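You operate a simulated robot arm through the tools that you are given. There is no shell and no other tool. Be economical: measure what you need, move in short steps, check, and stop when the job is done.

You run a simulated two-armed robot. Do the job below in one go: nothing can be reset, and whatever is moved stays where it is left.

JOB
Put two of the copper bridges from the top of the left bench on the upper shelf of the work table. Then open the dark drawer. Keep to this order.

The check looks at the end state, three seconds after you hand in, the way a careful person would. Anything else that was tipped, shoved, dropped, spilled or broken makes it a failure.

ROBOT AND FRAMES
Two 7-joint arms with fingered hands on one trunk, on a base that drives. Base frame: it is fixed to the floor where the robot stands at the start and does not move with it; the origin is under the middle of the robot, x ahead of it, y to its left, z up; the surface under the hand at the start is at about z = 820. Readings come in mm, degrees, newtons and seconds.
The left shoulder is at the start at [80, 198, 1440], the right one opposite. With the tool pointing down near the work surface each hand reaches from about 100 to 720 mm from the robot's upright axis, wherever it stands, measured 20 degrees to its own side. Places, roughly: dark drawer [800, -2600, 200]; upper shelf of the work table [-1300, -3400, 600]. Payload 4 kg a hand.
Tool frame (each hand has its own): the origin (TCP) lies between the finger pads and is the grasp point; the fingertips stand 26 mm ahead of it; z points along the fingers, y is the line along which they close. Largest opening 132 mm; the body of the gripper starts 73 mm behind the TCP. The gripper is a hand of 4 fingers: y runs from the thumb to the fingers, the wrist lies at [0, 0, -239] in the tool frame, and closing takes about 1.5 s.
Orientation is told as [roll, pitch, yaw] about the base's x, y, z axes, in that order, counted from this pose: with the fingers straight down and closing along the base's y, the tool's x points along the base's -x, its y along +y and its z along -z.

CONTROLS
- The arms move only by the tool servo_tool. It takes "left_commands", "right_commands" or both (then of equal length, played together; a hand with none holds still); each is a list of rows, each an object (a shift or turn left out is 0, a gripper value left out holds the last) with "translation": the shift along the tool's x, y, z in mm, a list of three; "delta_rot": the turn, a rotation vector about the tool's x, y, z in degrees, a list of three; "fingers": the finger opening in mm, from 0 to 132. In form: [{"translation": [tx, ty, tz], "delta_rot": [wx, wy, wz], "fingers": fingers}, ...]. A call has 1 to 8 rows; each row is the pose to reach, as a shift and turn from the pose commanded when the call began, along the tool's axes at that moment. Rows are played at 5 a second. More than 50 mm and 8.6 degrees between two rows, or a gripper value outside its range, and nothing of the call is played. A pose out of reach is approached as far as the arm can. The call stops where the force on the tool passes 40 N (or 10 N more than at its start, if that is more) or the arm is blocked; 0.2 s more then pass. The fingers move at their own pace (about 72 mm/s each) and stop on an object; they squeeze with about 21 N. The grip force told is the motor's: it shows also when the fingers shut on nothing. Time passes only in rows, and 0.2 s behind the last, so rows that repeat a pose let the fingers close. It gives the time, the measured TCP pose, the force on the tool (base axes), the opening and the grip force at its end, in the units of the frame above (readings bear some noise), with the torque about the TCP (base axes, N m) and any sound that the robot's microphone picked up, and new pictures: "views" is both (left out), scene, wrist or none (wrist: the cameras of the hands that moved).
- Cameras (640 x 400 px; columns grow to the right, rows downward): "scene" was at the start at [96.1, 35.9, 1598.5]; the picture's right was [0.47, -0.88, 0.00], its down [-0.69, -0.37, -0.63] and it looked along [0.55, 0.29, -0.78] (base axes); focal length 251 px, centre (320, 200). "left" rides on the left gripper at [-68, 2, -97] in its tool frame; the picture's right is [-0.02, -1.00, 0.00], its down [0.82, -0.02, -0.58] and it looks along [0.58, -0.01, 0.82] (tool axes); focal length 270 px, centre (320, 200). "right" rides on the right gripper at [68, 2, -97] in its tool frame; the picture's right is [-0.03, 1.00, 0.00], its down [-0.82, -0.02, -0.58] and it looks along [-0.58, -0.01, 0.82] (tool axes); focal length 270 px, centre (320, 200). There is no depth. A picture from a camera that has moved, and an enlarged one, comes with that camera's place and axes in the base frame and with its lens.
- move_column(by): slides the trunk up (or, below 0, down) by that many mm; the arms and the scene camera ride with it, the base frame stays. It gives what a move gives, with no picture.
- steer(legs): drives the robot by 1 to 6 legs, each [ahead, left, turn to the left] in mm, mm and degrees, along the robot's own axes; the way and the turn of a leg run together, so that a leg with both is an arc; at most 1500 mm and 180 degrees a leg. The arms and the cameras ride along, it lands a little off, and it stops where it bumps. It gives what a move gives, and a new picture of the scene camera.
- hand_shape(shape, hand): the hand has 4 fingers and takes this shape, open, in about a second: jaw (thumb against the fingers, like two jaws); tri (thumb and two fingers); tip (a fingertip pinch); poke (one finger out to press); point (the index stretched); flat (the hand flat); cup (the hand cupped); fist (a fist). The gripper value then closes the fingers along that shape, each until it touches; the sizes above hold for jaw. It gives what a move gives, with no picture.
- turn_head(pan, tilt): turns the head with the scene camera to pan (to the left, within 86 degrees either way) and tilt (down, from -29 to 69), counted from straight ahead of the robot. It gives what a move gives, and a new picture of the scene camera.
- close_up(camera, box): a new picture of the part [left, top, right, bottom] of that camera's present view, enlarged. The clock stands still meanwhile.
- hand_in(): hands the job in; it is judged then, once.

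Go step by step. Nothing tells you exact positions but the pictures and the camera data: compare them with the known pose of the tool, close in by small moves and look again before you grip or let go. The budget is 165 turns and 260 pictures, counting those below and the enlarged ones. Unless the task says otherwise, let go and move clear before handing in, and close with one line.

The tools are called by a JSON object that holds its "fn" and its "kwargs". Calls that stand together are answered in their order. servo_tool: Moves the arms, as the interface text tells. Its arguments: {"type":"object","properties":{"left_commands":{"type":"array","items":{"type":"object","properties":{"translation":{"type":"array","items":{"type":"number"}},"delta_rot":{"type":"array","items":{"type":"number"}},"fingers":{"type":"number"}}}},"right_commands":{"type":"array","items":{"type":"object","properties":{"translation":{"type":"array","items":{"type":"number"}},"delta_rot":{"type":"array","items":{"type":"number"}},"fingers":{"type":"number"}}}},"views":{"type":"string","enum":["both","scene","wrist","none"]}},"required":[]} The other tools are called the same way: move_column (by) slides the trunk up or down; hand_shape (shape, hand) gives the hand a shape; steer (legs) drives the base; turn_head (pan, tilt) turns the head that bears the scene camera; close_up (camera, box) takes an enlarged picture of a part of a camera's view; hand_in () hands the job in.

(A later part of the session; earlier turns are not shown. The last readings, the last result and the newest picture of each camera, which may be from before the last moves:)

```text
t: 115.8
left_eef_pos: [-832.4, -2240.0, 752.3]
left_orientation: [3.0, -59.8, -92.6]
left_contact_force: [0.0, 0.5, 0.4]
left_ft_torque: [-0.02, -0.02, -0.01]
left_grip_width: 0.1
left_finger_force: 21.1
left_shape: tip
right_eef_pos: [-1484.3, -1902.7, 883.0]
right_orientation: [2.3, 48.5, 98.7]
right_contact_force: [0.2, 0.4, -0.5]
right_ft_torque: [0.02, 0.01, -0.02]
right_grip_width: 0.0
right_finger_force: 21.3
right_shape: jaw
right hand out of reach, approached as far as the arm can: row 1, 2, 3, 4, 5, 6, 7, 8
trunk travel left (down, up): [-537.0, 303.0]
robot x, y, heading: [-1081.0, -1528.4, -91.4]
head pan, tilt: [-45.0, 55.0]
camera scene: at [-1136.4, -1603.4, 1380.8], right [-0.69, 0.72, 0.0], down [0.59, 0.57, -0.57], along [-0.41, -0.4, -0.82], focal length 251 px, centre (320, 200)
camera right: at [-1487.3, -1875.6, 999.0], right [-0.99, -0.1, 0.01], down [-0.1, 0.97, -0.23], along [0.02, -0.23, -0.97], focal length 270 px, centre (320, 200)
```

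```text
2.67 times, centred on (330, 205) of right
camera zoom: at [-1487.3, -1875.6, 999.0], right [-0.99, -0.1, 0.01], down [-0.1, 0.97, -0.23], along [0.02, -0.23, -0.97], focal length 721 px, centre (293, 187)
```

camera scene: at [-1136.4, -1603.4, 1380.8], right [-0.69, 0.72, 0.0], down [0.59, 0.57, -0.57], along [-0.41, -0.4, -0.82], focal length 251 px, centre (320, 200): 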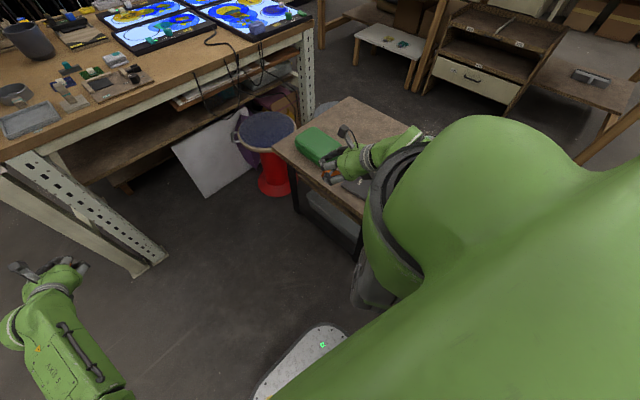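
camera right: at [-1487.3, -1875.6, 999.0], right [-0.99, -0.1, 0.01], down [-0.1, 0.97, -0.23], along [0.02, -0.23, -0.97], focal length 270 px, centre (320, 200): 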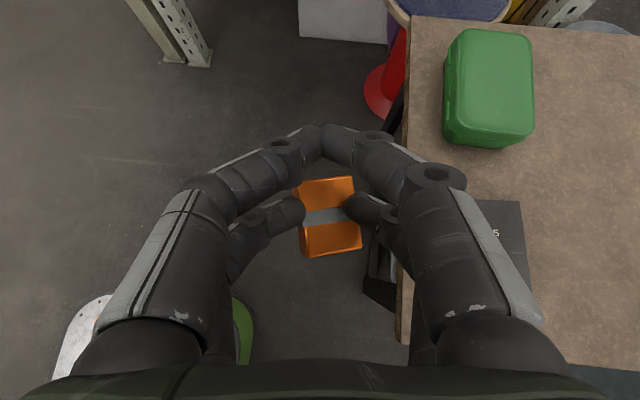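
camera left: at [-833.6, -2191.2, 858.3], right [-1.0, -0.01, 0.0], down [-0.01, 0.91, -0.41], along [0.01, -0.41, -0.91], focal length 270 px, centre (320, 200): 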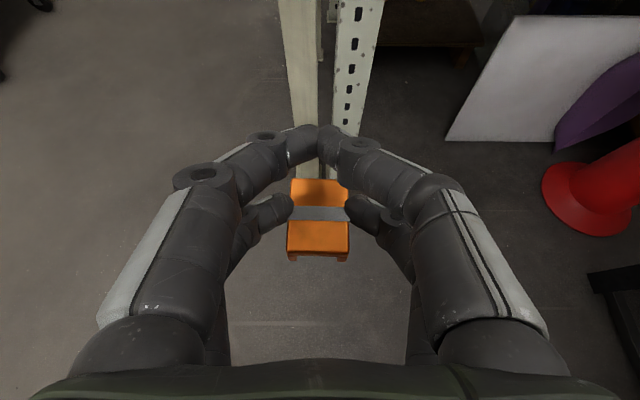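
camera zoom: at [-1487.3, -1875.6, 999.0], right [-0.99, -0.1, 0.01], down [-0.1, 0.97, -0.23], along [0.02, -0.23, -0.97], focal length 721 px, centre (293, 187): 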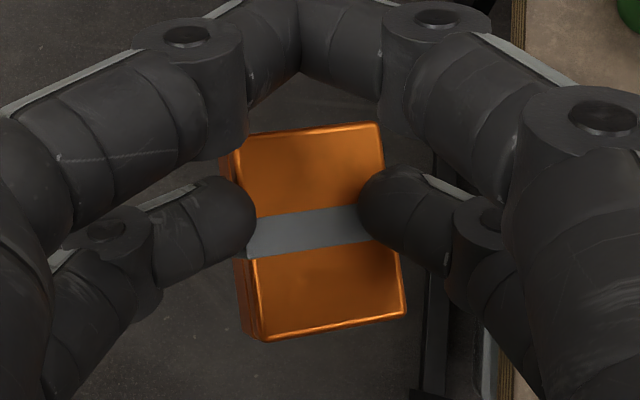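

The bridge is still held, only turned about 10°. I'll stretch the right hand gently forward and inward at this orientation.

{"fn": "servo_tool", "kwargs": {"right_commands": [{"translation": [7, -7, 17]}, {"translation": [13, -14, 34]}, {"translation": [20, -20, 50]}, {"translation": [26, -27, 67]}, {"translation": [33, -34, 84]}, {"translation": [39, -41, 101]}, {"translation": [46, -48, 118]}, {"translation": [52, -55, 134]}], "views": "wrist"}}

```text
t: 117.6
left_eef_pos: [-832.2, -2238.6, 751.7]
left_orientation: [2.9, -59.7, -92.5]
left_contact_force: [-0.5, -0.7, -0.5]
left_ft_torque: [0.01, 0.01, -0.01]
left_grip_width: 0.0
left_finger_force: 20.7
left_shape: tip
right_eef_pos: [-1484.1, -1904.7, 882.8]
right_orientation: [2.0, 48.3, 98.7]
right_contact_force: [0.2, 0.6, -0.4]
right_ft_torque: [-0.01, 0.02, 0.03]
right_grip_width: 0.0
right_finger_force: 20.8
right_shape: jaw
right hand out of reach, approached as far as the arm can: row 1, 2, 3, 4, 5, 6, 7, 8
trunk travel left (down, up): [-537.0, 303.0]
robot x, y, heading: [-1082.2, -1523.3, -91.0]
head pan, tilt: [-45.0, 55.0]
camera right: at [-1486.7, -1877.2, 998.5], right [-0.99, -0.11, 0.01], down [-0.1, 0.97, -0.23], along [0.02, -0.23, -0.97], focal length 270 px, centre (320, 200)
```

right: 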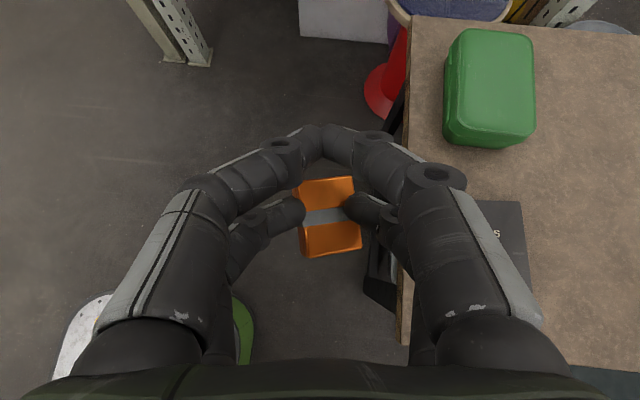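

The right hand can't move from there, but its pose is right for the shelf, so base and trunk can carry it. First the left piece: I'll draw the left hand slightly inward.

{"fn": "servo_tool", "kwargs": {"left_commands": [{"translation": [6, -17, -10]}, {"translation": [12, -34, -20]}, {"translation": [18, -50, -31]}, {"translation": [24, -67, -41]}, {"translation": [29, -84, -51]}, {"translation": [35, -100, -61]}, {"translation": [41, -117, -71]}, {"translation": [47, -134, -82]}], "views": "wrist"}}

{"fn": "turn_head", "kwargs": {"pan": -10, "tilt": 45}}

```text
t: 119.4
left_eef_pos: [-967.1, -2145.8, 749.2]
left_orientation: [2.9, -59.8, -92.4]
left_contact_force: [-0.3, -0.2, -0.2]
left_ft_torque: [0.02, -0.02, -0.01]
left_grip_width: 0.1
left_finger_force: 20.4
left_shape: tip
right_eef_pos: [-1483.7, -1903.0, 882.0]
right_orientation: [2.2, 48.3, 98.6]
right_contact_force: [-0.1, 0.2, -1.0]
right_ft_torque: [-0.01, -0.05, 0.0]
right_grip_width: 0.0
right_finger_force: 20.9
right_shape: jaw
trunk travel left (down, up): [-537.0, 303.0]
robot x, y, heading: [-1083.0, -1525.1, -91.3]
head pan, tilt: [-45.0, 55.0]
camera left: at [-968.2, -2097.3, 855.7], right [-1.0, -0.01, 0.0], down [-0.01, 0.91, -0.42], along [0.01, -0.42, -0.91], focal length 270 px, centre (320, 200)
```

left: 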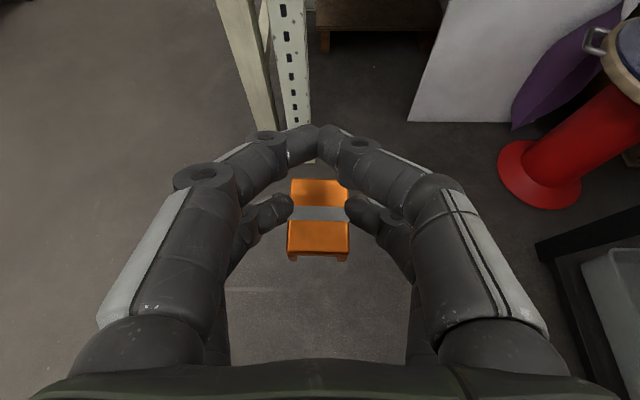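

```text
t: 120.4
left_eef_pos: [-967.0, -2147.2, 748.0]
left_orientation: [2.9, -59.8, -92.6]
left_contact_force: [1.1, -0.7, -0.5]
left_ft_torque: [-0.03, 0.01, 0.01]
left_grip_width: 0.0
left_finger_force: 21.0
left_shape: tip
right_eef_pos: [-1483.5, -1904.2, 882.5]
right_orientation: [2.1, 48.3, 98.6]
right_contact_force: [-0.2, 0.6, -0.9]
right_ft_torque: [0.04, -0.03, -0.03]
right_grip_width: 0.0
right_finger_force: 21.0
right_shape: jaw
trunk travel left (down, up): [-537.0, 303.0]
robot x, y, heading: [-1084.9, -1528.4, -91.0]
head pan, tilt: [-10.0, 45.0]
camera scene: at [-1099.4, -1635.3, 1394.2], right [-0.98, 0.19, 0.0], down [0.14, 0.69, -0.71], along [-0.14, -0.69, -0.71], focal length 251 px, centre (320, 200)
```

scene: 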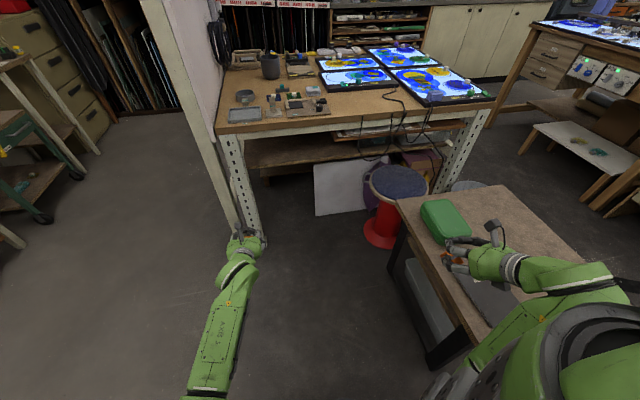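

The left hand moved freely. I'll lower the trunk so that the hand fits under the apron, and drive close to the table for a measured look.

{"fn": "move_column", "kwargs": {"by": -75}}

{"fn": "steer", "kwargs": {"legs": [[0, -80, 1], [380, 0, 0]]}}

{"fn": "servo_tool", "kwargs": {"left_commands": [{"translation": [0, 0, 0]}], "views": "wrist"}}

```text
t: 121.5
left_eef_pos: [-966.8, -2147.1, 673.5]
left_orientation: [2.9, -59.8, -92.4]
left_contact_force: [0.2, 0.1, -0.7]
left_ft_torque: [0.0, 0.03, 0.03]
left_grip_width: 0.2
left_finger_force: 20.4
left_shape: tip
right_eef_pos: [-1483.7, -1903.0, 807.7]
right_orientation: [2.0, 48.3, 98.6]
right_contact_force: [-0.3, 0.1, -0.1]
right_ft_torque: [0.02, 0.0, 0.02]
right_grip_width: 0.0
right_finger_force: 21.3
right_shape: jaw
trunk travel left (down, up): [-462.0, 378.0]
robot x, y, heading: [-1085.7, -1523.2, -91.2]
head pan, tilt: [-10.0, 45.0]
```

```text
t: 124.6
left_eef_pos: [-1037.2, -2522.9, 672.3]
left_orientation: [2.9, -59.8, -91.4]
left_contact_force: [-0.7, 0.4, -1.0]
left_ft_torque: [-0.01, 0.0, -0.01]
left_grip_width: 0.1
left_finger_force: 21.3
left_shape: tip
right_eef_pos: [-1557.0, -2290.6, 807.8]
right_orientation: [2.0, 48.4, 99.6]
right_contact_force: [0.6, 0.1, -0.5]
right_ft_torque: [0.01, -0.02, -0.01]
right_grip_width: 0.0
right_finger_force: 20.8
right_shape: jaw
trunk travel left (down, up): [-462.0, 378.0]
robot x, y, heading: [-1162.1, -1898.7, -90.2]
head pan, tilt: [-10.0, 45.0]
camera scene: at [-1177.8, -2014.6, 1319.2], right [-0.98, 0.17, 0.0], down [0.12, 0.7, -0.71], along [-0.12, -0.7, -0.71], focal length 251 px, centre (320, 200)
```

scene: 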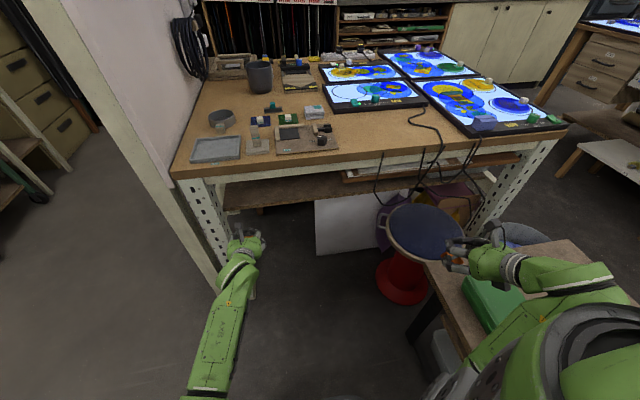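

```text
t: 125.0
left_eef_pos: [-1036.9, -2521.9, 671.7]
left_orientation: [2.9, -59.8, -91.3]
left_contact_force: [0.1, -0.9, -0.3]
left_ft_torque: [0.0, -0.01, -0.02]
left_grip_width: 0.1
left_finger_force: 20.8
left_shape: tip
right_eef_pos: [-1557.8, -2289.7, 807.9]
right_orientation: [2.1, 48.3, 99.6]
right_contact_force: [-0.7, 0.2, 0.1]
right_ft_torque: [0.03, 0.0, 0.03]
right_grip_width: 0.0
right_finger_force: 21.6
right_shape: jaw
trunk travel left (down, up): [-462.0, 378.0]
robot x, y, heading: [-1157.5, -1907.8, -89.7]
head pan, tilt: [-10.0, 45.0]
camera left: at [-1038.1, -2473.9, 780.7], right [-1.0, -0.03, 0.0], down [-0.03, 0.91, -0.42], along [0.02, -0.41, -0.91], focal length 270 px, centre (320, 200)
```

left: 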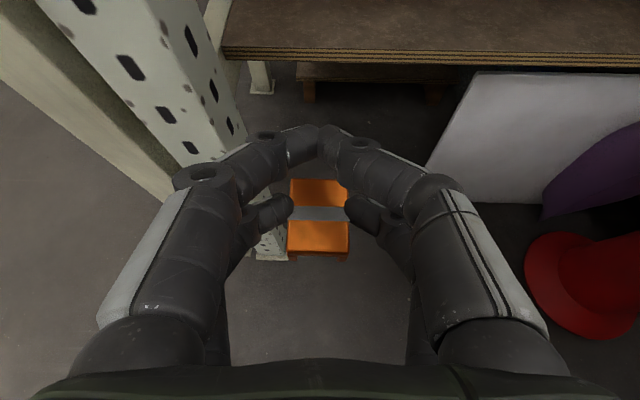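

The shelf edge is clearly seen from the wrist camera. A zoom in the scene view will let me triangulate shelf height and edge.

{"fn": "close_up", "kwargs": {"camera": "scene", "box": [170, 140, 350, 260]}}

{"fn": "close_up", "kwargs": {"camera": "left", "box": [200, 0, 440, 120]}}

```text
3.33 times, centred on (260, 200) of scene
camera zoom: at [-1177.8, -2013.8, 1319.2], right [-0.98, 0.17, 0.0], down [0.12, 0.7, -0.71], along [-0.12, -0.7, -0.71], focal length 835 px, centre (520, 200)
```

zoom: 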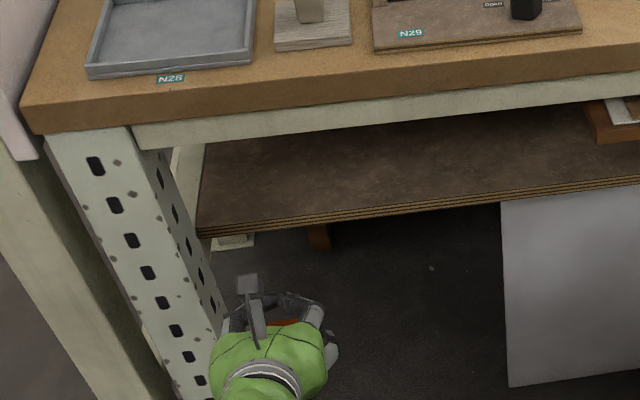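

```text
2.67 times, centred on (320, 60) of left
camera zoom: at [-1038.1, -2473.9, 780.7], right [-1.0, -0.03, 0.0], down [-0.03, 0.91, -0.42], along [0.02, -0.41, -0.91], focal length 721 px, centre (320, 573)
```

zoom: 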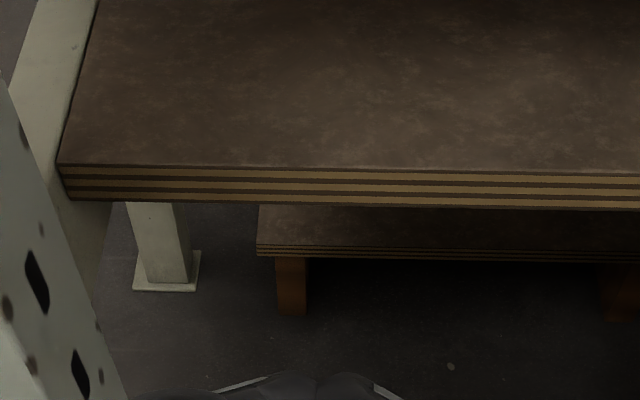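

Estimates put the shelf top between z 560 and 600 and its edge near y -2765. For a better figure I'll lower the trunk 70 mm and take a second wrist view for parallax.

{"fn": "move_column", "kwargs": {"by": -70}}

{"fn": "close_up", "kwargs": {"camera": "left", "box": [200, 0, 440, 150]}}

```text
t: 126.1
left_eef_pos: [-1036.5, -2523.0, 602.8]
left_orientation: [3.0, -59.9, -91.3]
left_contact_force: [-0.3, 0.3, -0.3]
left_ft_torque: [-0.02, 0.0, 0.0]
left_grip_width: 0.1
left_finger_force: 20.7
left_shape: tip
right_eef_pos: [-1557.2, -2290.5, 737.7]
right_orientation: [2.0, 48.3, 99.8]
right_contact_force: [0.5, 0.0, -0.8]
right_ft_torque: [0.01, 0.03, -0.05]
right_grip_width: 0.0
right_finger_force: 20.9
right_shape: jaw
trunk travel left (down, up): [-392.0, 448.0]
robot x, y, heading: [-1161.7, -1910.2, -90.0]
head pan, tilt: [-10.0, 45.0]
```

```text
2.67 times, centred on (320, 75) of left
camera zoom: at [-1038.1, -2474.3, 710.8], right [-1.0, -0.03, 0.0], down [-0.03, 0.91, -0.42], along [0.02, -0.41, -0.91], focal length 721 px, centre (320, 533)
```

zoom: 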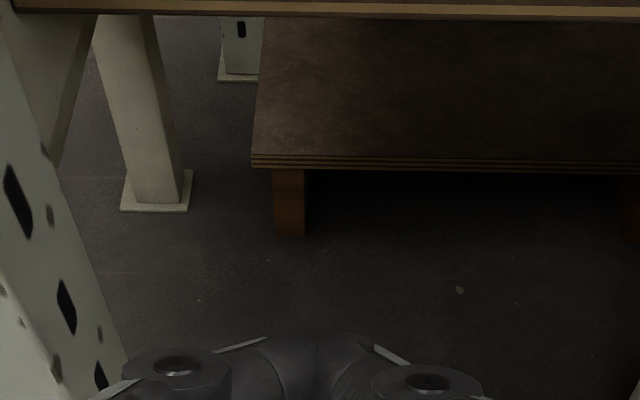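

Parallax gives the shelf top at about z 555 with its front edge near y -2788; the apron bottom is at about z 820. I'll raise the trunk 25 mm and drive 200 mm ahead, leaving the last stretch to the arm.

{"fn": "move_column", "kwargs": {"by": 25}}

{"fn": "steer", "kwargs": {"legs": [[195, 0, 0]]}}

{"fn": "servo_tool", "kwargs": {"left_commands": [{"translation": [0, 0, 0]}], "views": "wrist"}}

```text
t: 126.8
left_eef_pos: [-1034.9, -2523.3, 629.3]
left_orientation: [3.0, -59.7, -91.4]
left_contact_force: [0.1, 0.6, -0.8]
left_ft_torque: [-0.01, 0.05, 0.0]
left_grip_width: 0.0
left_finger_force: 21.2
left_shape: tip
right_eef_pos: [-1558.3, -2290.4, 762.0]
right_orientation: [2.0, 48.2, 99.6]
right_contact_force: [-0.1, -0.6, -0.2]
right_ft_torque: [0.04, -0.02, 0.0]
right_grip_width: 0.1
right_finger_force: 20.7
right_shape: jaw
trunk travel left (down, up): [-417.0, 423.0]
robot x, y, heading: [-1160.9, -1905.4, -90.0]
head pan, tilt: [-10.0, 45.0]
```

```text
t: 128.4
left_eef_pos: [-1035.2, -2718.8, 628.5]
left_orientation: [2.9, -59.8, -91.4]
left_contact_force: [-0.7, -0.2, 0.2]
left_ft_torque: [0.0, 0.02, 0.05]
left_grip_width: 0.0
left_finger_force: 21.0
left_shape: tip
right_eef_pos: [-1556.9, -2486.2, 762.2]
right_orientation: [2.0, 48.3, 99.7]
right_contact_force: [-1.0, 0.7, -0.4]
right_ft_torque: [-0.01, 0.03, 0.0]
right_grip_width: 0.3
right_finger_force: 21.1
right_shape: jaw
trunk travel left (down, up): [-417.0, 423.0]
robot x, y, heading: [-1165.6, -2097.9, -89.9]
head pan, tilt: [-10.0, 45.0]
camera scene: at [-1177.9, -2210.5, 1274.1], right [-0.98, 0.17, 0.0], down [0.12, 0.7, -0.71], along [-0.12, -0.7, -0.71], focal length 251 px, centre (320, 200)
```

scene: 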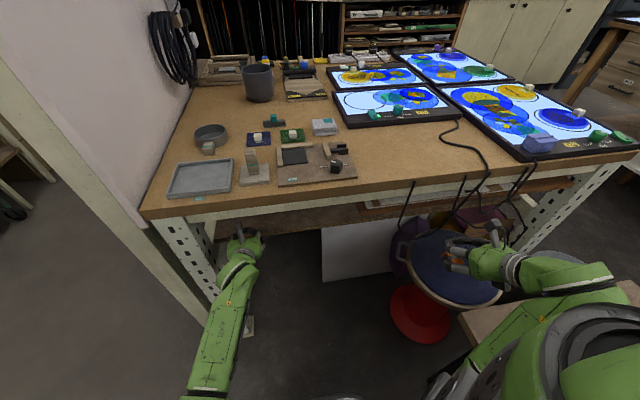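

```text
t: 128.8
left_eef_pos: [-1037.1, -2717.7, 628.4]
left_orientation: [3.0, -59.7, -91.4]
left_contact_force: [0.1, 0.2, 0.1]
left_ft_torque: [0.0, -0.02, -0.01]
left_grip_width: 0.0
left_finger_force: 21.4
left_shape: tip
right_eef_pos: [-1557.8, -2486.2, 762.5]
right_orientation: [2.2, 48.3, 99.7]
right_contact_force: [-0.2, 0.2, -0.6]
right_ft_torque: [-0.02, 0.01, -0.01]
right_grip_width: 0.0
right_finger_force: 21.0
right_shape: jaw
trunk travel left (down, up): [-417.0, 423.0]
robot x, y, heading: [-1160.5, -2104.2, -90.2]
head pan, tilt: [-10.0, 45.0]
camera left: at [-1037.8, -2669.2, 735.6], right [-1.0, -0.03, 0.0], down [-0.03, 0.91, -0.41], along [0.02, -0.41, -0.91], focal length 270 px, centre (320, 200)
```

left: 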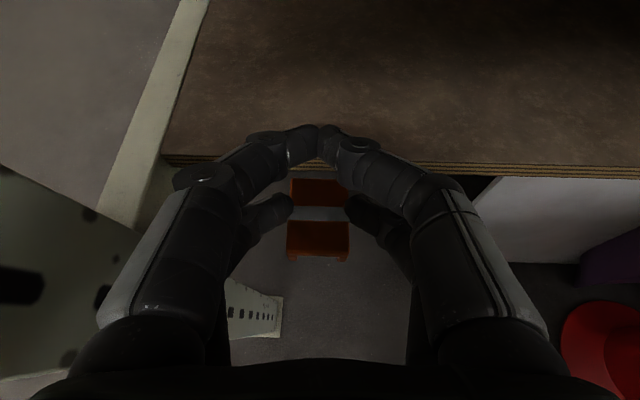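

The edge matches: z≈555, y≈-2786. I'll push the left hand 120 mm forward over the shelf, slowly.

{"fn": "servo_tool", "kwargs": {"left_commands": [{"translation": [-10, 0, 17.5]}, {"translation": [-20, 0, 35]}, {"translation": [-30, 0, 52.5]}, {"translation": [-40, 0, 70]}, {"translation": [-50, 0, 87]}, {"translation": [-60, 0, 104]}, {"translation": [-60, 0, 104]}], "views": "both"}}

```text
t: 130.4
left_eef_pos: [-1032.4, -2839.4, 628.6]
left_orientation: [2.9, -59.7, -91.4]
left_contact_force: [-0.2, -0.7, -1.1]
left_ft_torque: [0.03, 0.0, 0.01]
left_grip_width: 0.5
left_finger_force: 21.6
left_shape: tip
right_eef_pos: [-1558.2, -2485.4, 762.2]
right_orientation: [2.0, 48.3, 99.7]
right_contact_force: [-0.5, 0.5, -0.6]
right_ft_torque: [0.01, -0.03, 0.01]
right_grip_width: 0.1
right_finger_force: 21.0
right_shape: jaw
trunk travel left (down, up): [-417.0, 423.0]
robot x, y, heading: [-1161.8, -2101.2, -90.1]
head pan, tilt: [-10.0, 45.0]
camera scene: at [-1177.8, -2209.6, 1274.2], right [-0.98, 0.17, 0.0], down [0.12, 0.7, -0.71], along [-0.12, -0.7, -0.71], focal length 251 px, centre (320, 200)
camera left: at [-1035.5, -2789.6, 735.2], right [-1.0, -0.03, 0.0], down [-0.03, 0.91, -0.41], along [0.02, -0.41, -0.91], focal length 270 px, centre (320, 200)
```

scene: 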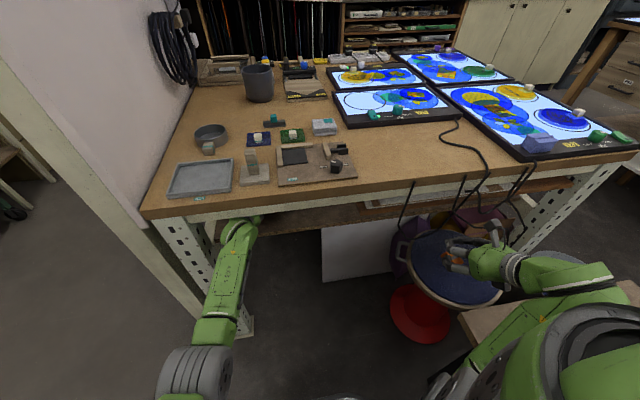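
left: 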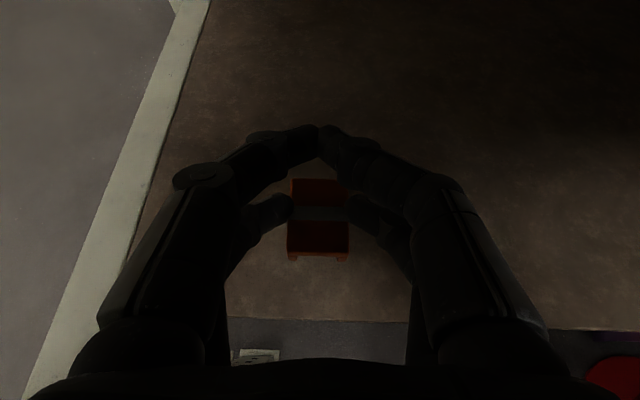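

The piece is over the shelf with about 30 mm margin to the edge. Lowering in small steps.

{"fn": "servo_tool", "kwargs": {"left_commands": [{"translation": [4.3, 0, 2.5]}, {"translation": [8.7, 0, 5]}, {"translation": [13, 0, 7.5]}, {"translation": [17.3, 0, 10]}, {"translation": [19, 0, 11]}, {"translation": [19, 0, 11]}], "views": "none"}}

{"fn": "close_up", "kwargs": {"camera": "left", "box": [220, 130, 420, 290]}}

```text
t: 131.8
left_eef_pos: [-1032.5, -2838.0, 606.9]
left_orientation: [2.9, -59.7, -91.5]
left_contact_force: [-0.1, -0.3, -0.3]
left_ft_torque: [0.01, 0.01, 0.02]
left_grip_width: 0.0
left_finger_force: 21.1
left_shape: tip
right_eef_pos: [-1557.0, -2486.5, 762.6]
right_orientation: [2.1, 48.2, 99.7]
right_contact_force: [-0.6, -0.1, -1.1]
right_ft_torque: [-0.04, 0.0, 0.03]
right_grip_width: 0.0
right_finger_force: 20.9
right_shape: jaw
trunk travel left (down, up): [-417.0, 423.0]
robot x, y, heading: [-1161.8, -2098.8, -90.0]
head pan, tilt: [-10.0, 45.0]
```

```text
2.50 times, centred on (320, 210) of left
camera zoom: at [-1035.0, -2789.6, 713.3], right [-1.0, -0.03, 0.0], down [-0.03, 0.91, -0.41], along [0.02, -0.41, -0.91], focal length 676 px, centre (320, 175)
```

zoom: 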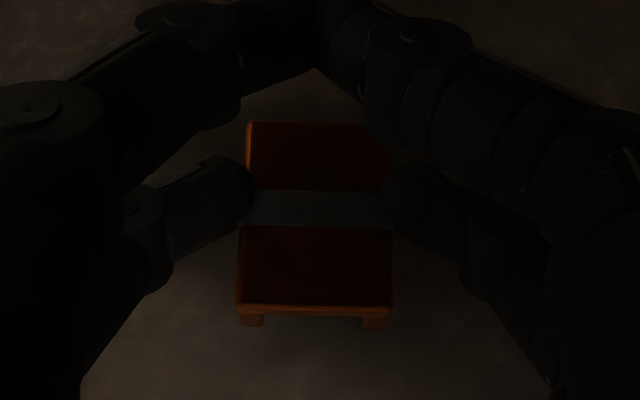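

Still a few millimetres up. I'll go on in 1.5 mm steps watching for contact.

{"fn": "servo_tool", "kwargs": {"left_commands": [{"translation": [1.7, 0, 1]}, {"translation": [3, 0, 1.8]}, {"translation": [4.3, 0, 2.5]}, {"translation": [4.3, 0, 2.5]}], "views": "none"}}

{"fn": "servo_tool", "kwargs": {"left_commands": [{"translation": [1.3, 0, 0.7]}, {"translation": [2.6, 0, 1.5]}, {"translation": [2.6, 0, 1.5]}], "views": "none"}}

```text
t: 132.8
left_eef_pos: [-1032.0, -2839.0, 602.4]
left_orientation: [2.9, -59.8, -91.5]
left_contact_force: [0.1, -0.2, -0.5]
left_ft_torque: [0.05, 0.03, 0.0]
left_grip_width: 0.1
left_finger_force: 21.6
left_shape: tip
right_eef_pos: [-1557.3, -2484.8, 762.1]
right_orientation: [2.2, 48.3, 99.6]
right_contact_force: [0.4, -0.3, -0.7]
right_ft_torque: [0.01, -0.02, -0.02]
right_grip_width: 0.1
right_finger_force: 21.5
right_shape: jaw
trunk travel left (down, up): [-417.0, 423.0]
robot x, y, heading: [-1162.8, -2101.2, -90.1]
head pan, tilt: [-10.0, 45.0]
```

```text
t: 133.6
left_eef_pos: [-1033.0, -2838.8, 598.5]
left_orientation: [3.0, -59.7, -91.3]
left_contact_force: [-0.1, -0.2, -1.2]
left_ft_torque: [0.01, 0.01, 0.02]
left_grip_width: 0.0
left_finger_force: 20.7
left_shape: tip
right_eef_pos: [-1556.6, -2485.6, 762.1]
right_orientation: [2.1, 48.2, 99.8]
right_contact_force: [0.2, -0.4, -1.1]
right_ft_torque: [-0.01, 0.0, -0.02]
right_grip_width: 0.0
right_finger_force: 21.1
right_shape: jaw
trunk travel left (down, up): [-417.0, 423.0]
robot x, y, heading: [-1164.6, -2098.3, -90.1]
head pan, tilt: [-10.0, 45.0]
```

{"fn": "servo_tool", "kwargs": {"left_commands": [{"translation": [1.3, 0, 0.75]}, {"translation": [2.6, 0, 1.5]}, {"translation": [3.5, 0, 2]}, {"translation": [3.5, 0, 2]}], "views": "none"}}

{"fn": "close_up", "kwargs": {"camera": "left", "box": [240, 150, 400, 290]}}

```text
t: 134.6
left_eef_pos: [-1031.2, -2838.5, 594.7]
left_orientation: [2.9, -59.8, -91.4]
left_contact_force: [0.9, 0.1, 2.1]
left_ft_torque: [-0.01, 0.05, -0.01]
left_grip_width: 0.0
left_finger_force: 20.8
left_shape: tip
right_eef_pos: [-1558.2, -2486.1, 762.2]
right_orientation: [2.1, 48.2, 99.8]
right_contact_force: [0.7, -0.2, -0.5]
right_ft_torque: [0.01, 0.0, 0.03]
right_grip_width: 0.0
right_finger_force: 21.1
right_shape: jaw
trunk travel left (down, up): [-417.0, 423.0]
robot x, y, heading: [-1163.2, -2100.6, -90.3]
head pan, tilt: [-10.0, 45.0]
```

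```text
2.86 times, centred on (320, 220) of left
camera zoom: at [-1034.6, -2789.3, 702.0], right [-1.0, -0.03, 0.0], down [-0.03, 0.91, -0.42], along [0.02, -0.42, -0.91], focal length 772 px, centre (320, 143)
```

zoom: 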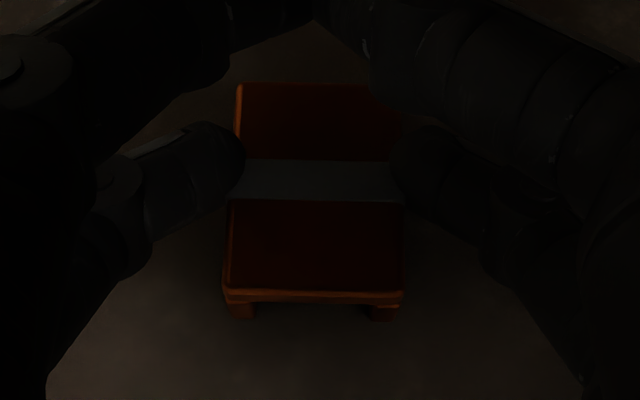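

Contact is felt (about 2–3 N) at TCP z 595. Opening the left hand to 65 and withdrawing along the fingers.

{"fn": "servo_tool", "kwargs": {"left_commands": [{"fingers": 40}, {"fingers": 65}, {"fingers": 65}, {"fingers": 65}, {"fingers": 65}, {"fingers": 65}], "views": "none"}}

{"fn": "close_up", "kwargs": {"camera": "left", "box": [200, 120, 440, 290]}}

```text
t: 136.0
left_eef_pos: [-1032.2, -2838.2, 593.4]
left_orientation: [2.9, -59.8, -91.5]
left_contact_force: [-0.1, 0.6, 0.2]
left_ft_torque: [-0.01, 0.0, -0.01]
left_grip_width: 64.4
left_finger_force: 0.0
left_shape: tip
right_eef_pos: [-1557.0, -2486.1, 762.5]
right_orientation: [2.2, 48.2, 99.7]
right_contact_force: [-0.7, 0.7, -1.1]
right_ft_torque: [0.01, -0.02, 0.02]
right_grip_width: 0.2
right_finger_force: 21.2
right_shape: jaw
trunk travel left (down, up): [-417.0, 423.0]
robot x, y, heading: [-1162.8, -2102.8, -89.9]
head pan, tilt: [-10.0, 45.0]
```

```text
2.35 times, centred on (320, 205) of left
camera zoom: at [-1034.5, -2789.3, 701.2], right [-1.0, -0.03, 0.0], down [-0.03, 0.91, -0.41], along [0.02, -0.41, -0.91], focal length 636 px, centre (320, 188)
```

zoom: 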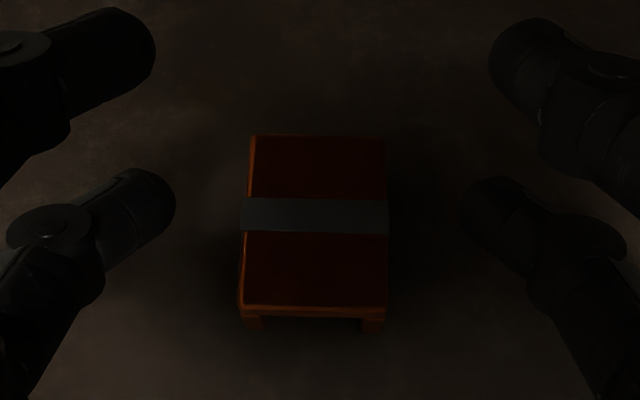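

The bridge stands free on the shelf. Withdrawing the left hand.

{"fn": "servo_tool", "kwargs": {"left_commands": [{"translation": [0, 0, -20]}, {"translation": [0, 0, -40]}, {"translation": [0, 0, -60]}, {"translation": [15, 0, -86]}, {"translation": [30, 0, -112]}, {"translation": [45, 0, -138]}, {"translation": [60, 0, -164]}, {"translation": [60, 0, -164]}], "views": "wrist"}}

{"fn": "steer", "kwargs": {"legs": [[-400, 0, 0]]}}

```text
t: 137.8
left_eef_pos: [-1035.4, -2665.8, 624.9]
left_orientation: [3.0, -59.7, -91.4]
left_contact_force: [0.3, -0.2, 0.5]
left_ft_torque: [-0.02, -0.04, -0.01]
left_grip_width: 64.1
left_finger_force: 0.1
left_shape: tip
right_eef_pos: [-1557.4, -2486.8, 762.4]
right_orientation: [2.1, 48.3, 99.8]
right_contact_force: [-0.1, -0.3, -0.8]
right_ft_torque: [-0.01, 0.0, -0.01]
right_grip_width: 0.0
right_finger_force: 21.7
right_shape: jaw
trunk travel left (down, up): [-417.0, 423.0]
robot x, y, heading: [-1159.8, -2099.7, -89.9]
head pan, tilt: [-10.0, 45.0]
camera left: at [-1038.3, -2617.6, 732.4], right [-1.0, -0.03, 0.0], down [-0.03, 0.91, -0.41], along [0.02, -0.41, -0.91], focal length 270 px, centre (320, 200)
```

left: 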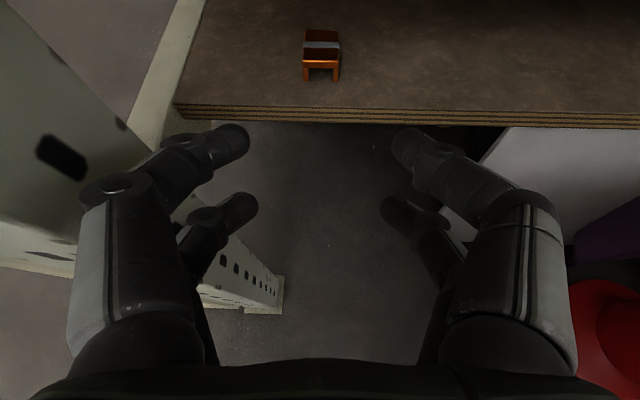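

```text
t: 140.2
left_eef_pos: [-1034.7, -2271.6, 625.2]
left_orientation: [3.0, -59.7, -91.1]
left_contact_force: [-0.6, -0.3, 0.0]
left_ft_torque: [0.0, 0.0, -0.02]
left_grip_width: 64.2
left_finger_force: 0.1
left_shape: tip
right_eef_pos: [-1557.3, -2092.5, 762.6]
right_orientation: [2.1, 48.4, 99.8]
right_contact_force: [0.0, -0.2, -1.0]
right_ft_torque: [-0.01, 0.01, -0.02]
right_grip_width: 0.0
right_finger_force: 21.2
right_shape: jaw
trunk travel left (down, up): [-417.0, 423.0]
robot x, y, heading: [-1162.0, -1701.2, -90.1]
head pan, tilt: [-10.0, 45.0]
camera scene: at [-1177.9, -1815.5, 1274.2], right [-0.99, 0.17, 0.0], down [0.12, 0.7, -0.71], along [-0.12, -0.7, -0.71], focal length 251 px, centre (320, 200)
```

scene: 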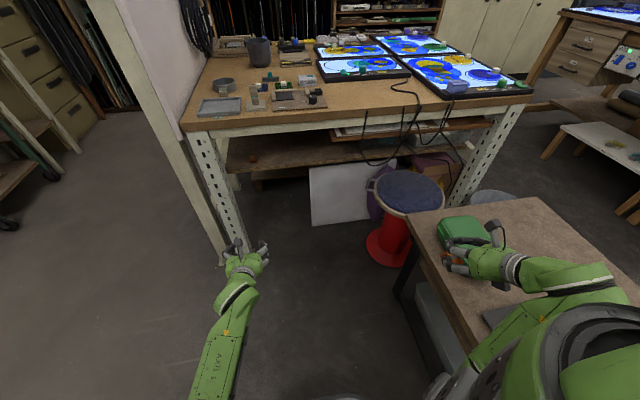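

The first bridge stands well on the shelf. The right arm cannot reach the shelf safely, so I'll take its bridge back to the left bench, set it down there, and re-grip it with the left hand, whose forward pose is proven. First raising the trunk and driving back.

{"fn": "move_column", "kwargs": {"by": 400}}

{"fn": "steer", "kwargs": {"legs": [[0, 985, 0], [-500, 0, 0], [-1400, 0, 0], [0, 0, 90]]}}

```text
t: 144.1
left_eef_pos: [-1034.5, -2271.8, 1025.0]
left_orientation: [2.9, -59.7, -91.3]
left_contact_force: [0.1, -0.6, 0.7]
left_ft_torque: [0.01, 0.01, 0.02]
left_grip_width: 64.1
left_finger_force: 0.0
left_shape: tip
right_eef_pos: [-1556.6, -2092.7, 1163.0]
right_orientation: [2.2, 48.2, 99.8]
right_contact_force: [0.6, -0.2, -0.6]
right_ft_torque: [-0.03, -0.02, 0.03]
right_grip_width: 0.0
right_finger_force: 21.3
right_shape: jaw
trunk travel left (down, up): [-817.0, 23.0]
robot x, y, heading: [-1160.3, -1706.2, -89.7]
head pan, tilt: [-10.0, 45.0]
```

```text
t: 162.1
left_eef_pos: [380.4, 319.7, 1025.3]
left_orientation: [3.1, -59.8, -0.9]
left_contact_force: [0.7, -0.1, -0.1]
left_ft_torque: [-0.01, 0.02, 0.02]
left_grip_width: 64.4
left_finger_force: 0.1
left_shape: tip
right_eef_pos: [206.0, -202.8, 1162.2]
right_orientation: [2.1, 48.3, -169.8]
right_contact_force: [-0.5, -0.7, -1.5]
right_ft_torque: [-0.05, -0.01, -0.03]
right_grip_width: 0.0
right_finger_force: 20.8
right_shape: jaw
trunk travel left (down, up): [-817.0, 23.0]
robot x, y, heading: [-184.9, 190.6, 0.5]
head pan, tilt: [-10.0, 45.0]
camera scene: at [-75.5, 175.4, 1674.2], right [-0.17, -0.99, 0.0], down [-0.7, 0.12, -0.71], along [0.7, -0.12, -0.71], focal length 251 px, centre (320, 200)
```

scene: 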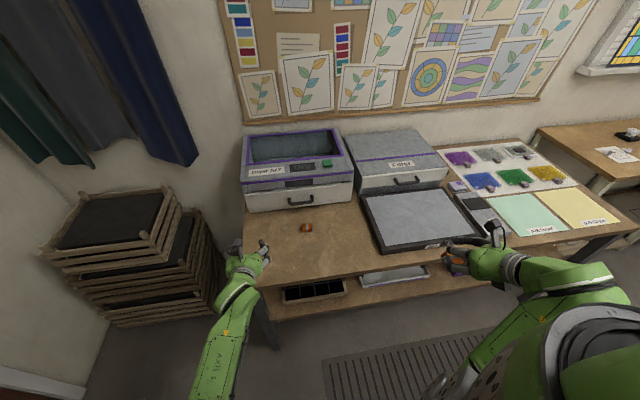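

Back at the bench. I'll drive so the right hand is over the bench's free front area near [446,25].

{"fn": "steer", "kwargs": {"legs": [[0, 225, 0], [238, 0, 0]]}}

{"fn": "move_column", "kwargs": {"by": -250}}

{"fn": "servo_tool", "kwargs": {"right_commands": [{"translation": [0, 0, 0]}], "views": "wrist"}}

```text
t: 165.2
left_eef_pos: [613.5, 544.6, 1026.7]
left_orientation: [2.9, -60.0, -1.2]
left_contact_force: [-0.9, 0.0, 0.0]
left_ft_torque: [0.02, 0.02, 0.0]
left_grip_width: 64.2
left_finger_force: 0.0
left_shape: tip
right_eef_pos: [435.9, 21.9, 1163.9]
right_orientation: [2.1, 48.4, -169.9]
right_contact_force: [-1.1, -1.3, -0.8]
right_ft_torque: [0.02, -0.02, 0.02]
right_grip_width: 0.0
right_finger_force: 21.4
right_shape: jaw
trunk travel left (down, up): [-817.0, 23.0]
robot x, y, heading: [51.7, 416.5, 0.4]
head pan, tilt: [-10.0, 45.0]
camera scene: at [154.2, 401.4, 1674.6], right [-0.17, -0.99, 0.0], down [-0.69, 0.12, -0.71], along [0.7, -0.12, -0.7], focal length 251 px, centre (320, 200)
```

scene: 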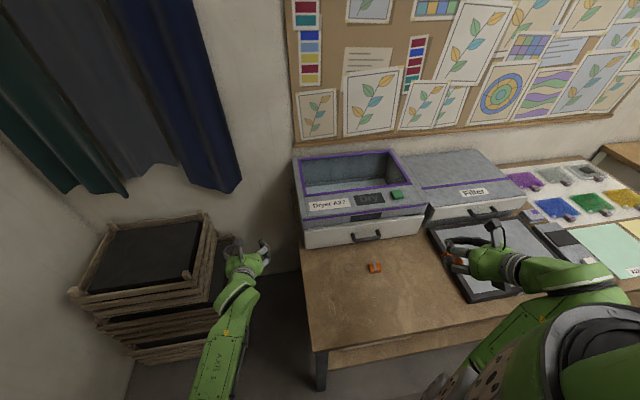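

```text
t: 167.8
left_eef_pos: [616.5, 546.1, 774.2]
left_orientation: [3.0, -59.7, -1.0]
left_contact_force: [0.9, 0.0, 0.5]
left_ft_torque: [0.01, -0.01, -0.01]
left_grip_width: 64.3
left_finger_force: 0.0
left_shape: tip
right_eef_pos: [439.7, 23.3, 912.5]
right_orientation: [2.1, 48.3, -170.0]
right_contact_force: [0.6, -0.5, -0.5]
right_ft_torque: [0.0, 0.0, -0.01]
right_grip_width: 0.1
right_finger_force: 20.7
right_shape: jaw
trunk travel left (down, up): [-567.0, 273.0]
robot x, y, heading: [49.5, 420.0, 0.3]
head pan, tilt: [-10.0, 45.0]
```

```text
t: 168.2
left_eef_pos: [616.6, 545.2, 774.4]
left_orientation: [3.0, -59.7, -1.0]
left_contact_force: [-1.1, -0.3, -0.4]
left_ft_torque: [-0.03, 0.01, 0.02]
left_grip_width: 64.4
left_finger_force: 0.1
left_shape: tip
right_eef_pos: [440.5, 24.6, 911.3]
right_orientation: [2.1, 48.3, -170.0]
right_contact_force: [-0.6, -0.5, -0.7]
right_ft_torque: [-0.02, 0.01, 0.03]
right_grip_width: 0.2
right_finger_force: 21.0
right_shape: jaw
trunk travel left (down, up): [-567.0, 273.0]
robot x, y, heading: [48.1, 421.5, 0.2]
head pan, tilt: [-10.0, 45.0]
camera right: at [412.2, 21.0, 1028.4], right [0.13, -0.99, 0.01], down [-0.97, -0.13, -0.23], along [0.22, 0.02, -0.97], focal length 270 px, centre (320, 200)
```

right: 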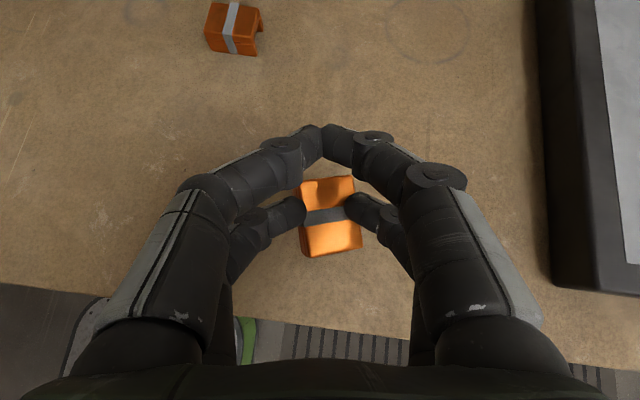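

The spot is clear. Lowering with the trunk until contact.

{"fn": "move_column", "kwargs": {"by": -38}}

{"fn": "move_column", "kwargs": {"by": -4}}

{"fn": "move_column", "kwargs": {"by": -4}}

{"fn": "close_up", "kwargs": {"camera": "right", "box": [230, 130, 430, 280]}}

```text
t: 169.0
left_eef_pos: [616.4, 544.8, 737.1]
left_orientation: [2.9, -59.7, -1.1]
left_contact_force: [0.2, -0.8, 0.1]
left_ft_torque: [-0.03, -0.02, 0.01]
left_grip_width: 64.5
left_finger_force: 0.1
left_shape: tip
right_eef_pos: [439.4, 23.5, 874.0]
right_orientation: [2.2, 48.4, -169.8]
right_contact_force: [1.0, 0.6, 1.0]
right_ft_torque: [-0.04, -0.01, 0.0]
right_grip_width: 0.0
right_finger_force: 21.4
right_shape: jaw
trunk travel left (down, up): [-529.0, 311.0]
robot x, y, heading: [54.1, 414.7, 0.2]
head pan, tilt: [-10.0, 45.0]
```

```text
t: 169.5
left_eef_pos: [616.6, 546.0, 733.0]
left_orientation: [3.0, -59.8, -0.9]
left_contact_force: [0.1, 0.1, 0.5]
left_ft_torque: [0.01, 0.02, 0.03]
left_grip_width: 64.4
left_finger_force: 0.1
left_shape: tip
right_eef_pos: [439.0, 23.7, 872.8]
right_orientation: [2.4, 48.4, -169.8]
right_contact_force: [2.1, 0.2, 12.4]
right_ft_torque: [-0.23, -0.12, 0.06]
right_grip_width: 0.2
right_finger_force: 21.2
right_shape: jaw
trunk travel left (down, up): [-525.0, 315.0]
robot x, y, heading: [49.8, 412.7, 0.5]
head pan, tilt: [-10.0, 45.0]
```

```text
t: 170.1
left_eef_pos: [614.9, 548.1, 730.0]
left_orientation: [2.6, -59.8, -0.7]
left_contact_force: [-0.3, 0.3, -0.1]
left_ft_torque: [0.02, -0.02, -0.03]
left_grip_width: 64.1
left_finger_force: 0.1
left_shape: tip
right_eef_pos: [440.2, 25.6, 871.2]
right_orientation: [3.1, 48.6, -169.1]
right_contact_force: [9.7, -2.1, 38.6]
right_ft_torque: [-0.87, -0.46, 0.14]
right_grip_width: 0.1
right_finger_force: 21.3
right_shape: jaw
trunk travel left (down, up): [-521.0, 319.0]
robot x, y, heading: [48.8, 417.9, 0.4]
head pan, tilt: [-10.0, 45.0]
```

```text
2.67 times, centred on (330, 205) of right
camera zoom: at [410.9, 24.1, 986.7], right [0.13, -0.99, 0.02], down [-0.96, -0.13, -0.23], along [0.23, 0.02, -0.97], focal length 721 px, centre (293, 187)
```

zoom: 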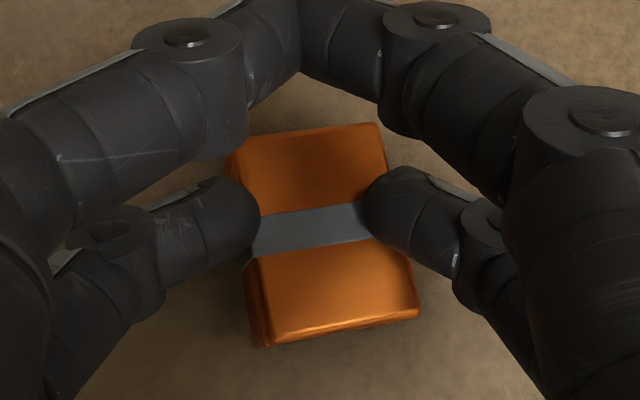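

It is pressed on the bench with 38 N; I'll relieve that by 5 mm and then open.

{"fn": "move_column", "kwargs": {"by": 5}}

{"fn": "servo_tool", "kwargs": {"right_commands": [{"fingers": 20}, {"fingers": 40}, {"fingers": 70}, {"fingers": 70}, {"fingers": 70}, {"fingers": 70}], "views": "wrist"}}

```text
t: 170.6
left_eef_pos: [616.4, 546.1, 733.8]
left_orientation: [2.9, -59.8, -1.0]
left_contact_force: [0.0, -0.2, -0.1]
left_ft_torque: [0.0, 0.03, 0.01]
left_grip_width: 64.3
left_finger_force: 0.1
left_shape: tip
right_eef_pos: [439.1, 24.2, 870.5]
right_orientation: [2.0, 48.3, -169.9]
right_contact_force: [6.6, -0.3, 17.9]
right_ft_torque: [-0.4, -0.24, 0.14]
right_grip_width: 0.0
right_finger_force: 21.2
right_shape: jaw
trunk travel left (down, up): [-526.0, 314.0]
robot x, y, heading: [50.8, 421.7, 0.4]
head pan, tilt: [-10.0, 45.0]
```

```text
t: 172.0
left_eef_pos: [615.9, 546.4, 733.9]
left_orientation: [3.0, -59.7, -1.0]
left_contact_force: [0.4, 0.2, -0.4]
left_ft_torque: [-0.03, -0.02, 0.0]
left_grip_width: 64.6
left_finger_force: 0.1
left_shape: tip
right_eef_pos: [439.2, 22.7, 872.0]
right_orientation: [2.1, 48.4, -169.9]
right_contact_force: [0.2, 0.3, -0.2]
right_ft_torque: [0.02, -0.04, 0.0]
right_grip_width: 69.5
right_finger_force: 0.0
right_shape: jaw
trunk travel left (down, up): [-526.0, 314.0]
robot x, y, heading: [50.7, 418.1, 0.1]
head pan, tilt: [-10.0, 45.0]
camera right: at [412.1, 21.1, 987.5], right [0.13, -0.99, 0.01], down [-0.97, -0.13, -0.23], along [0.22, 0.02, -0.97], focal length 270 px, centre (320, 200)
```

right: 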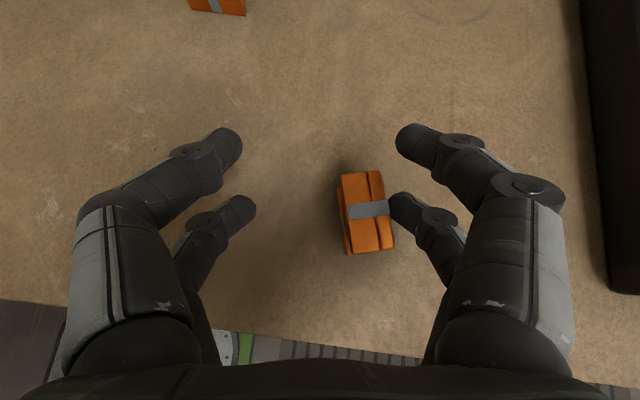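

The bridge seems to have rolled onto its side as it was let go. Zooming.

{"fn": "close_up", "kwargs": {"camera": "right", "box": [290, 140, 450, 280]}}

```text
2.86 times, centred on (370, 210) of right
camera zoom: at [412.1, 21.1, 987.5], right [0.13, -0.99, 0.01], down [-0.97, -0.13, -0.23], along [0.22, 0.02, -0.97], focal length 772 px, centre (177, 171)
```

zoom: 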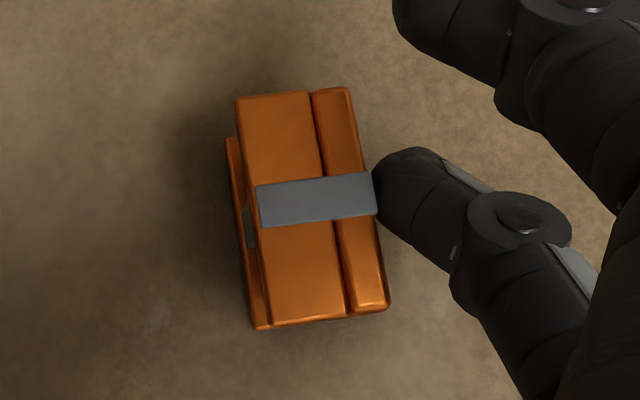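

The bridge lies on its side, slab toward the right fingertip. Pushing high on the slab toward the left should roll it back upright; I'll raise 3 mm and shift the base left 30 mm.

{"fn": "move_column", "kwargs": {"by": 3}}

{"fn": "steer", "kwargs": {"legs": [[0, 32, 0]]}}

{"fn": "close_up", "kwargs": {"camera": "right", "box": [210, 110, 450, 280]}}

```text
t: 172.5
left_eef_pos: [616.6, 546.1, 737.9]
left_orientation: [3.1, -59.8, -1.0]
left_contact_force: [0.2, 0.4, -0.4]
left_ft_torque: [0.0, -0.02, -0.02]
left_grip_width: 64.5
left_finger_force: 0.0
left_shape: tip
right_eef_pos: [438.8, 24.0, 874.4]
right_orientation: [2.2, 48.2, -169.9]
right_contact_force: [0.2, 0.0, -0.4]
right_ft_torque: [0.0, 0.0, 0.0]
right_grip_width: 69.4
right_finger_force: 0.0
right_shape: jaw
trunk travel left (down, up): [-529.0, 311.0]
robot x, y, heading: [52.7, 417.3, 0.3]
head pan, tilt: [-10.0, 45.0]
```

```text
t: 173.4
left_eef_pos: [617.1, 575.3, 737.5]
left_orientation: [3.3, -59.7, -1.4]
left_contact_force: [0.0, -0.1, -0.6]
left_ft_torque: [-0.01, -0.03, 0.05]
left_grip_width: 64.6
left_finger_force: 0.0
left_shape: tip
right_eef_pos: [438.4, 51.5, 873.7]
right_orientation: [1.8, 48.3, -170.2]
right_contact_force: [0.3, -0.6, 0.4]
right_ft_torque: [0.05, 0.0, 0.0]
right_grip_width: 69.5
right_finger_force: 0.0
right_shape: jaw
trunk travel left (down, up): [-529.0, 311.0]
robot x, y, heading: [51.0, 448.7, 0.4]
head pan, tilt: [-10.0, 45.0]
camera scene: at [159.9, 429.5, 1386.1], right [-0.17, -0.99, 0.0], down [-0.7, 0.12, -0.71], along [0.7, -0.12, -0.71], focal length 251 px, centre (320, 200)
```

scene: 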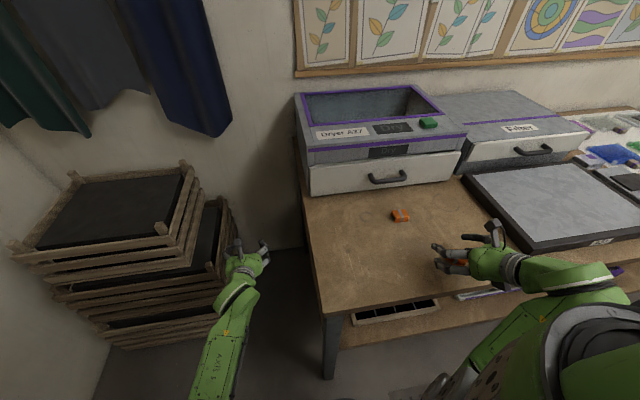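

```text
2.35 times, centred on (330, 195) of right
camera zoom: at [411.9, 49.2, 989.0], right [0.13, -0.99, 0.0], down [-0.97, -0.13, -0.23], along [0.22, 0.03, -0.97], focal length 636 px, centre (296, 212)
```

zoom: 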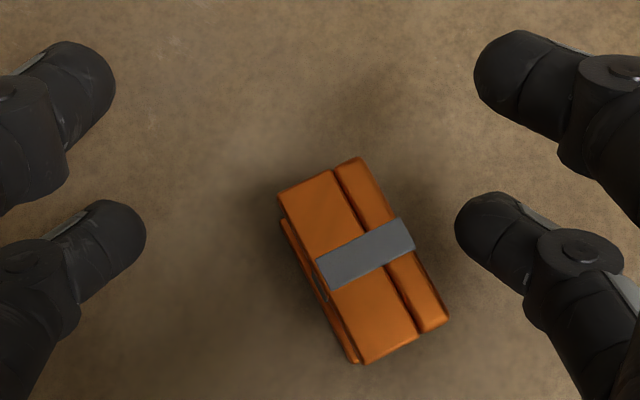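

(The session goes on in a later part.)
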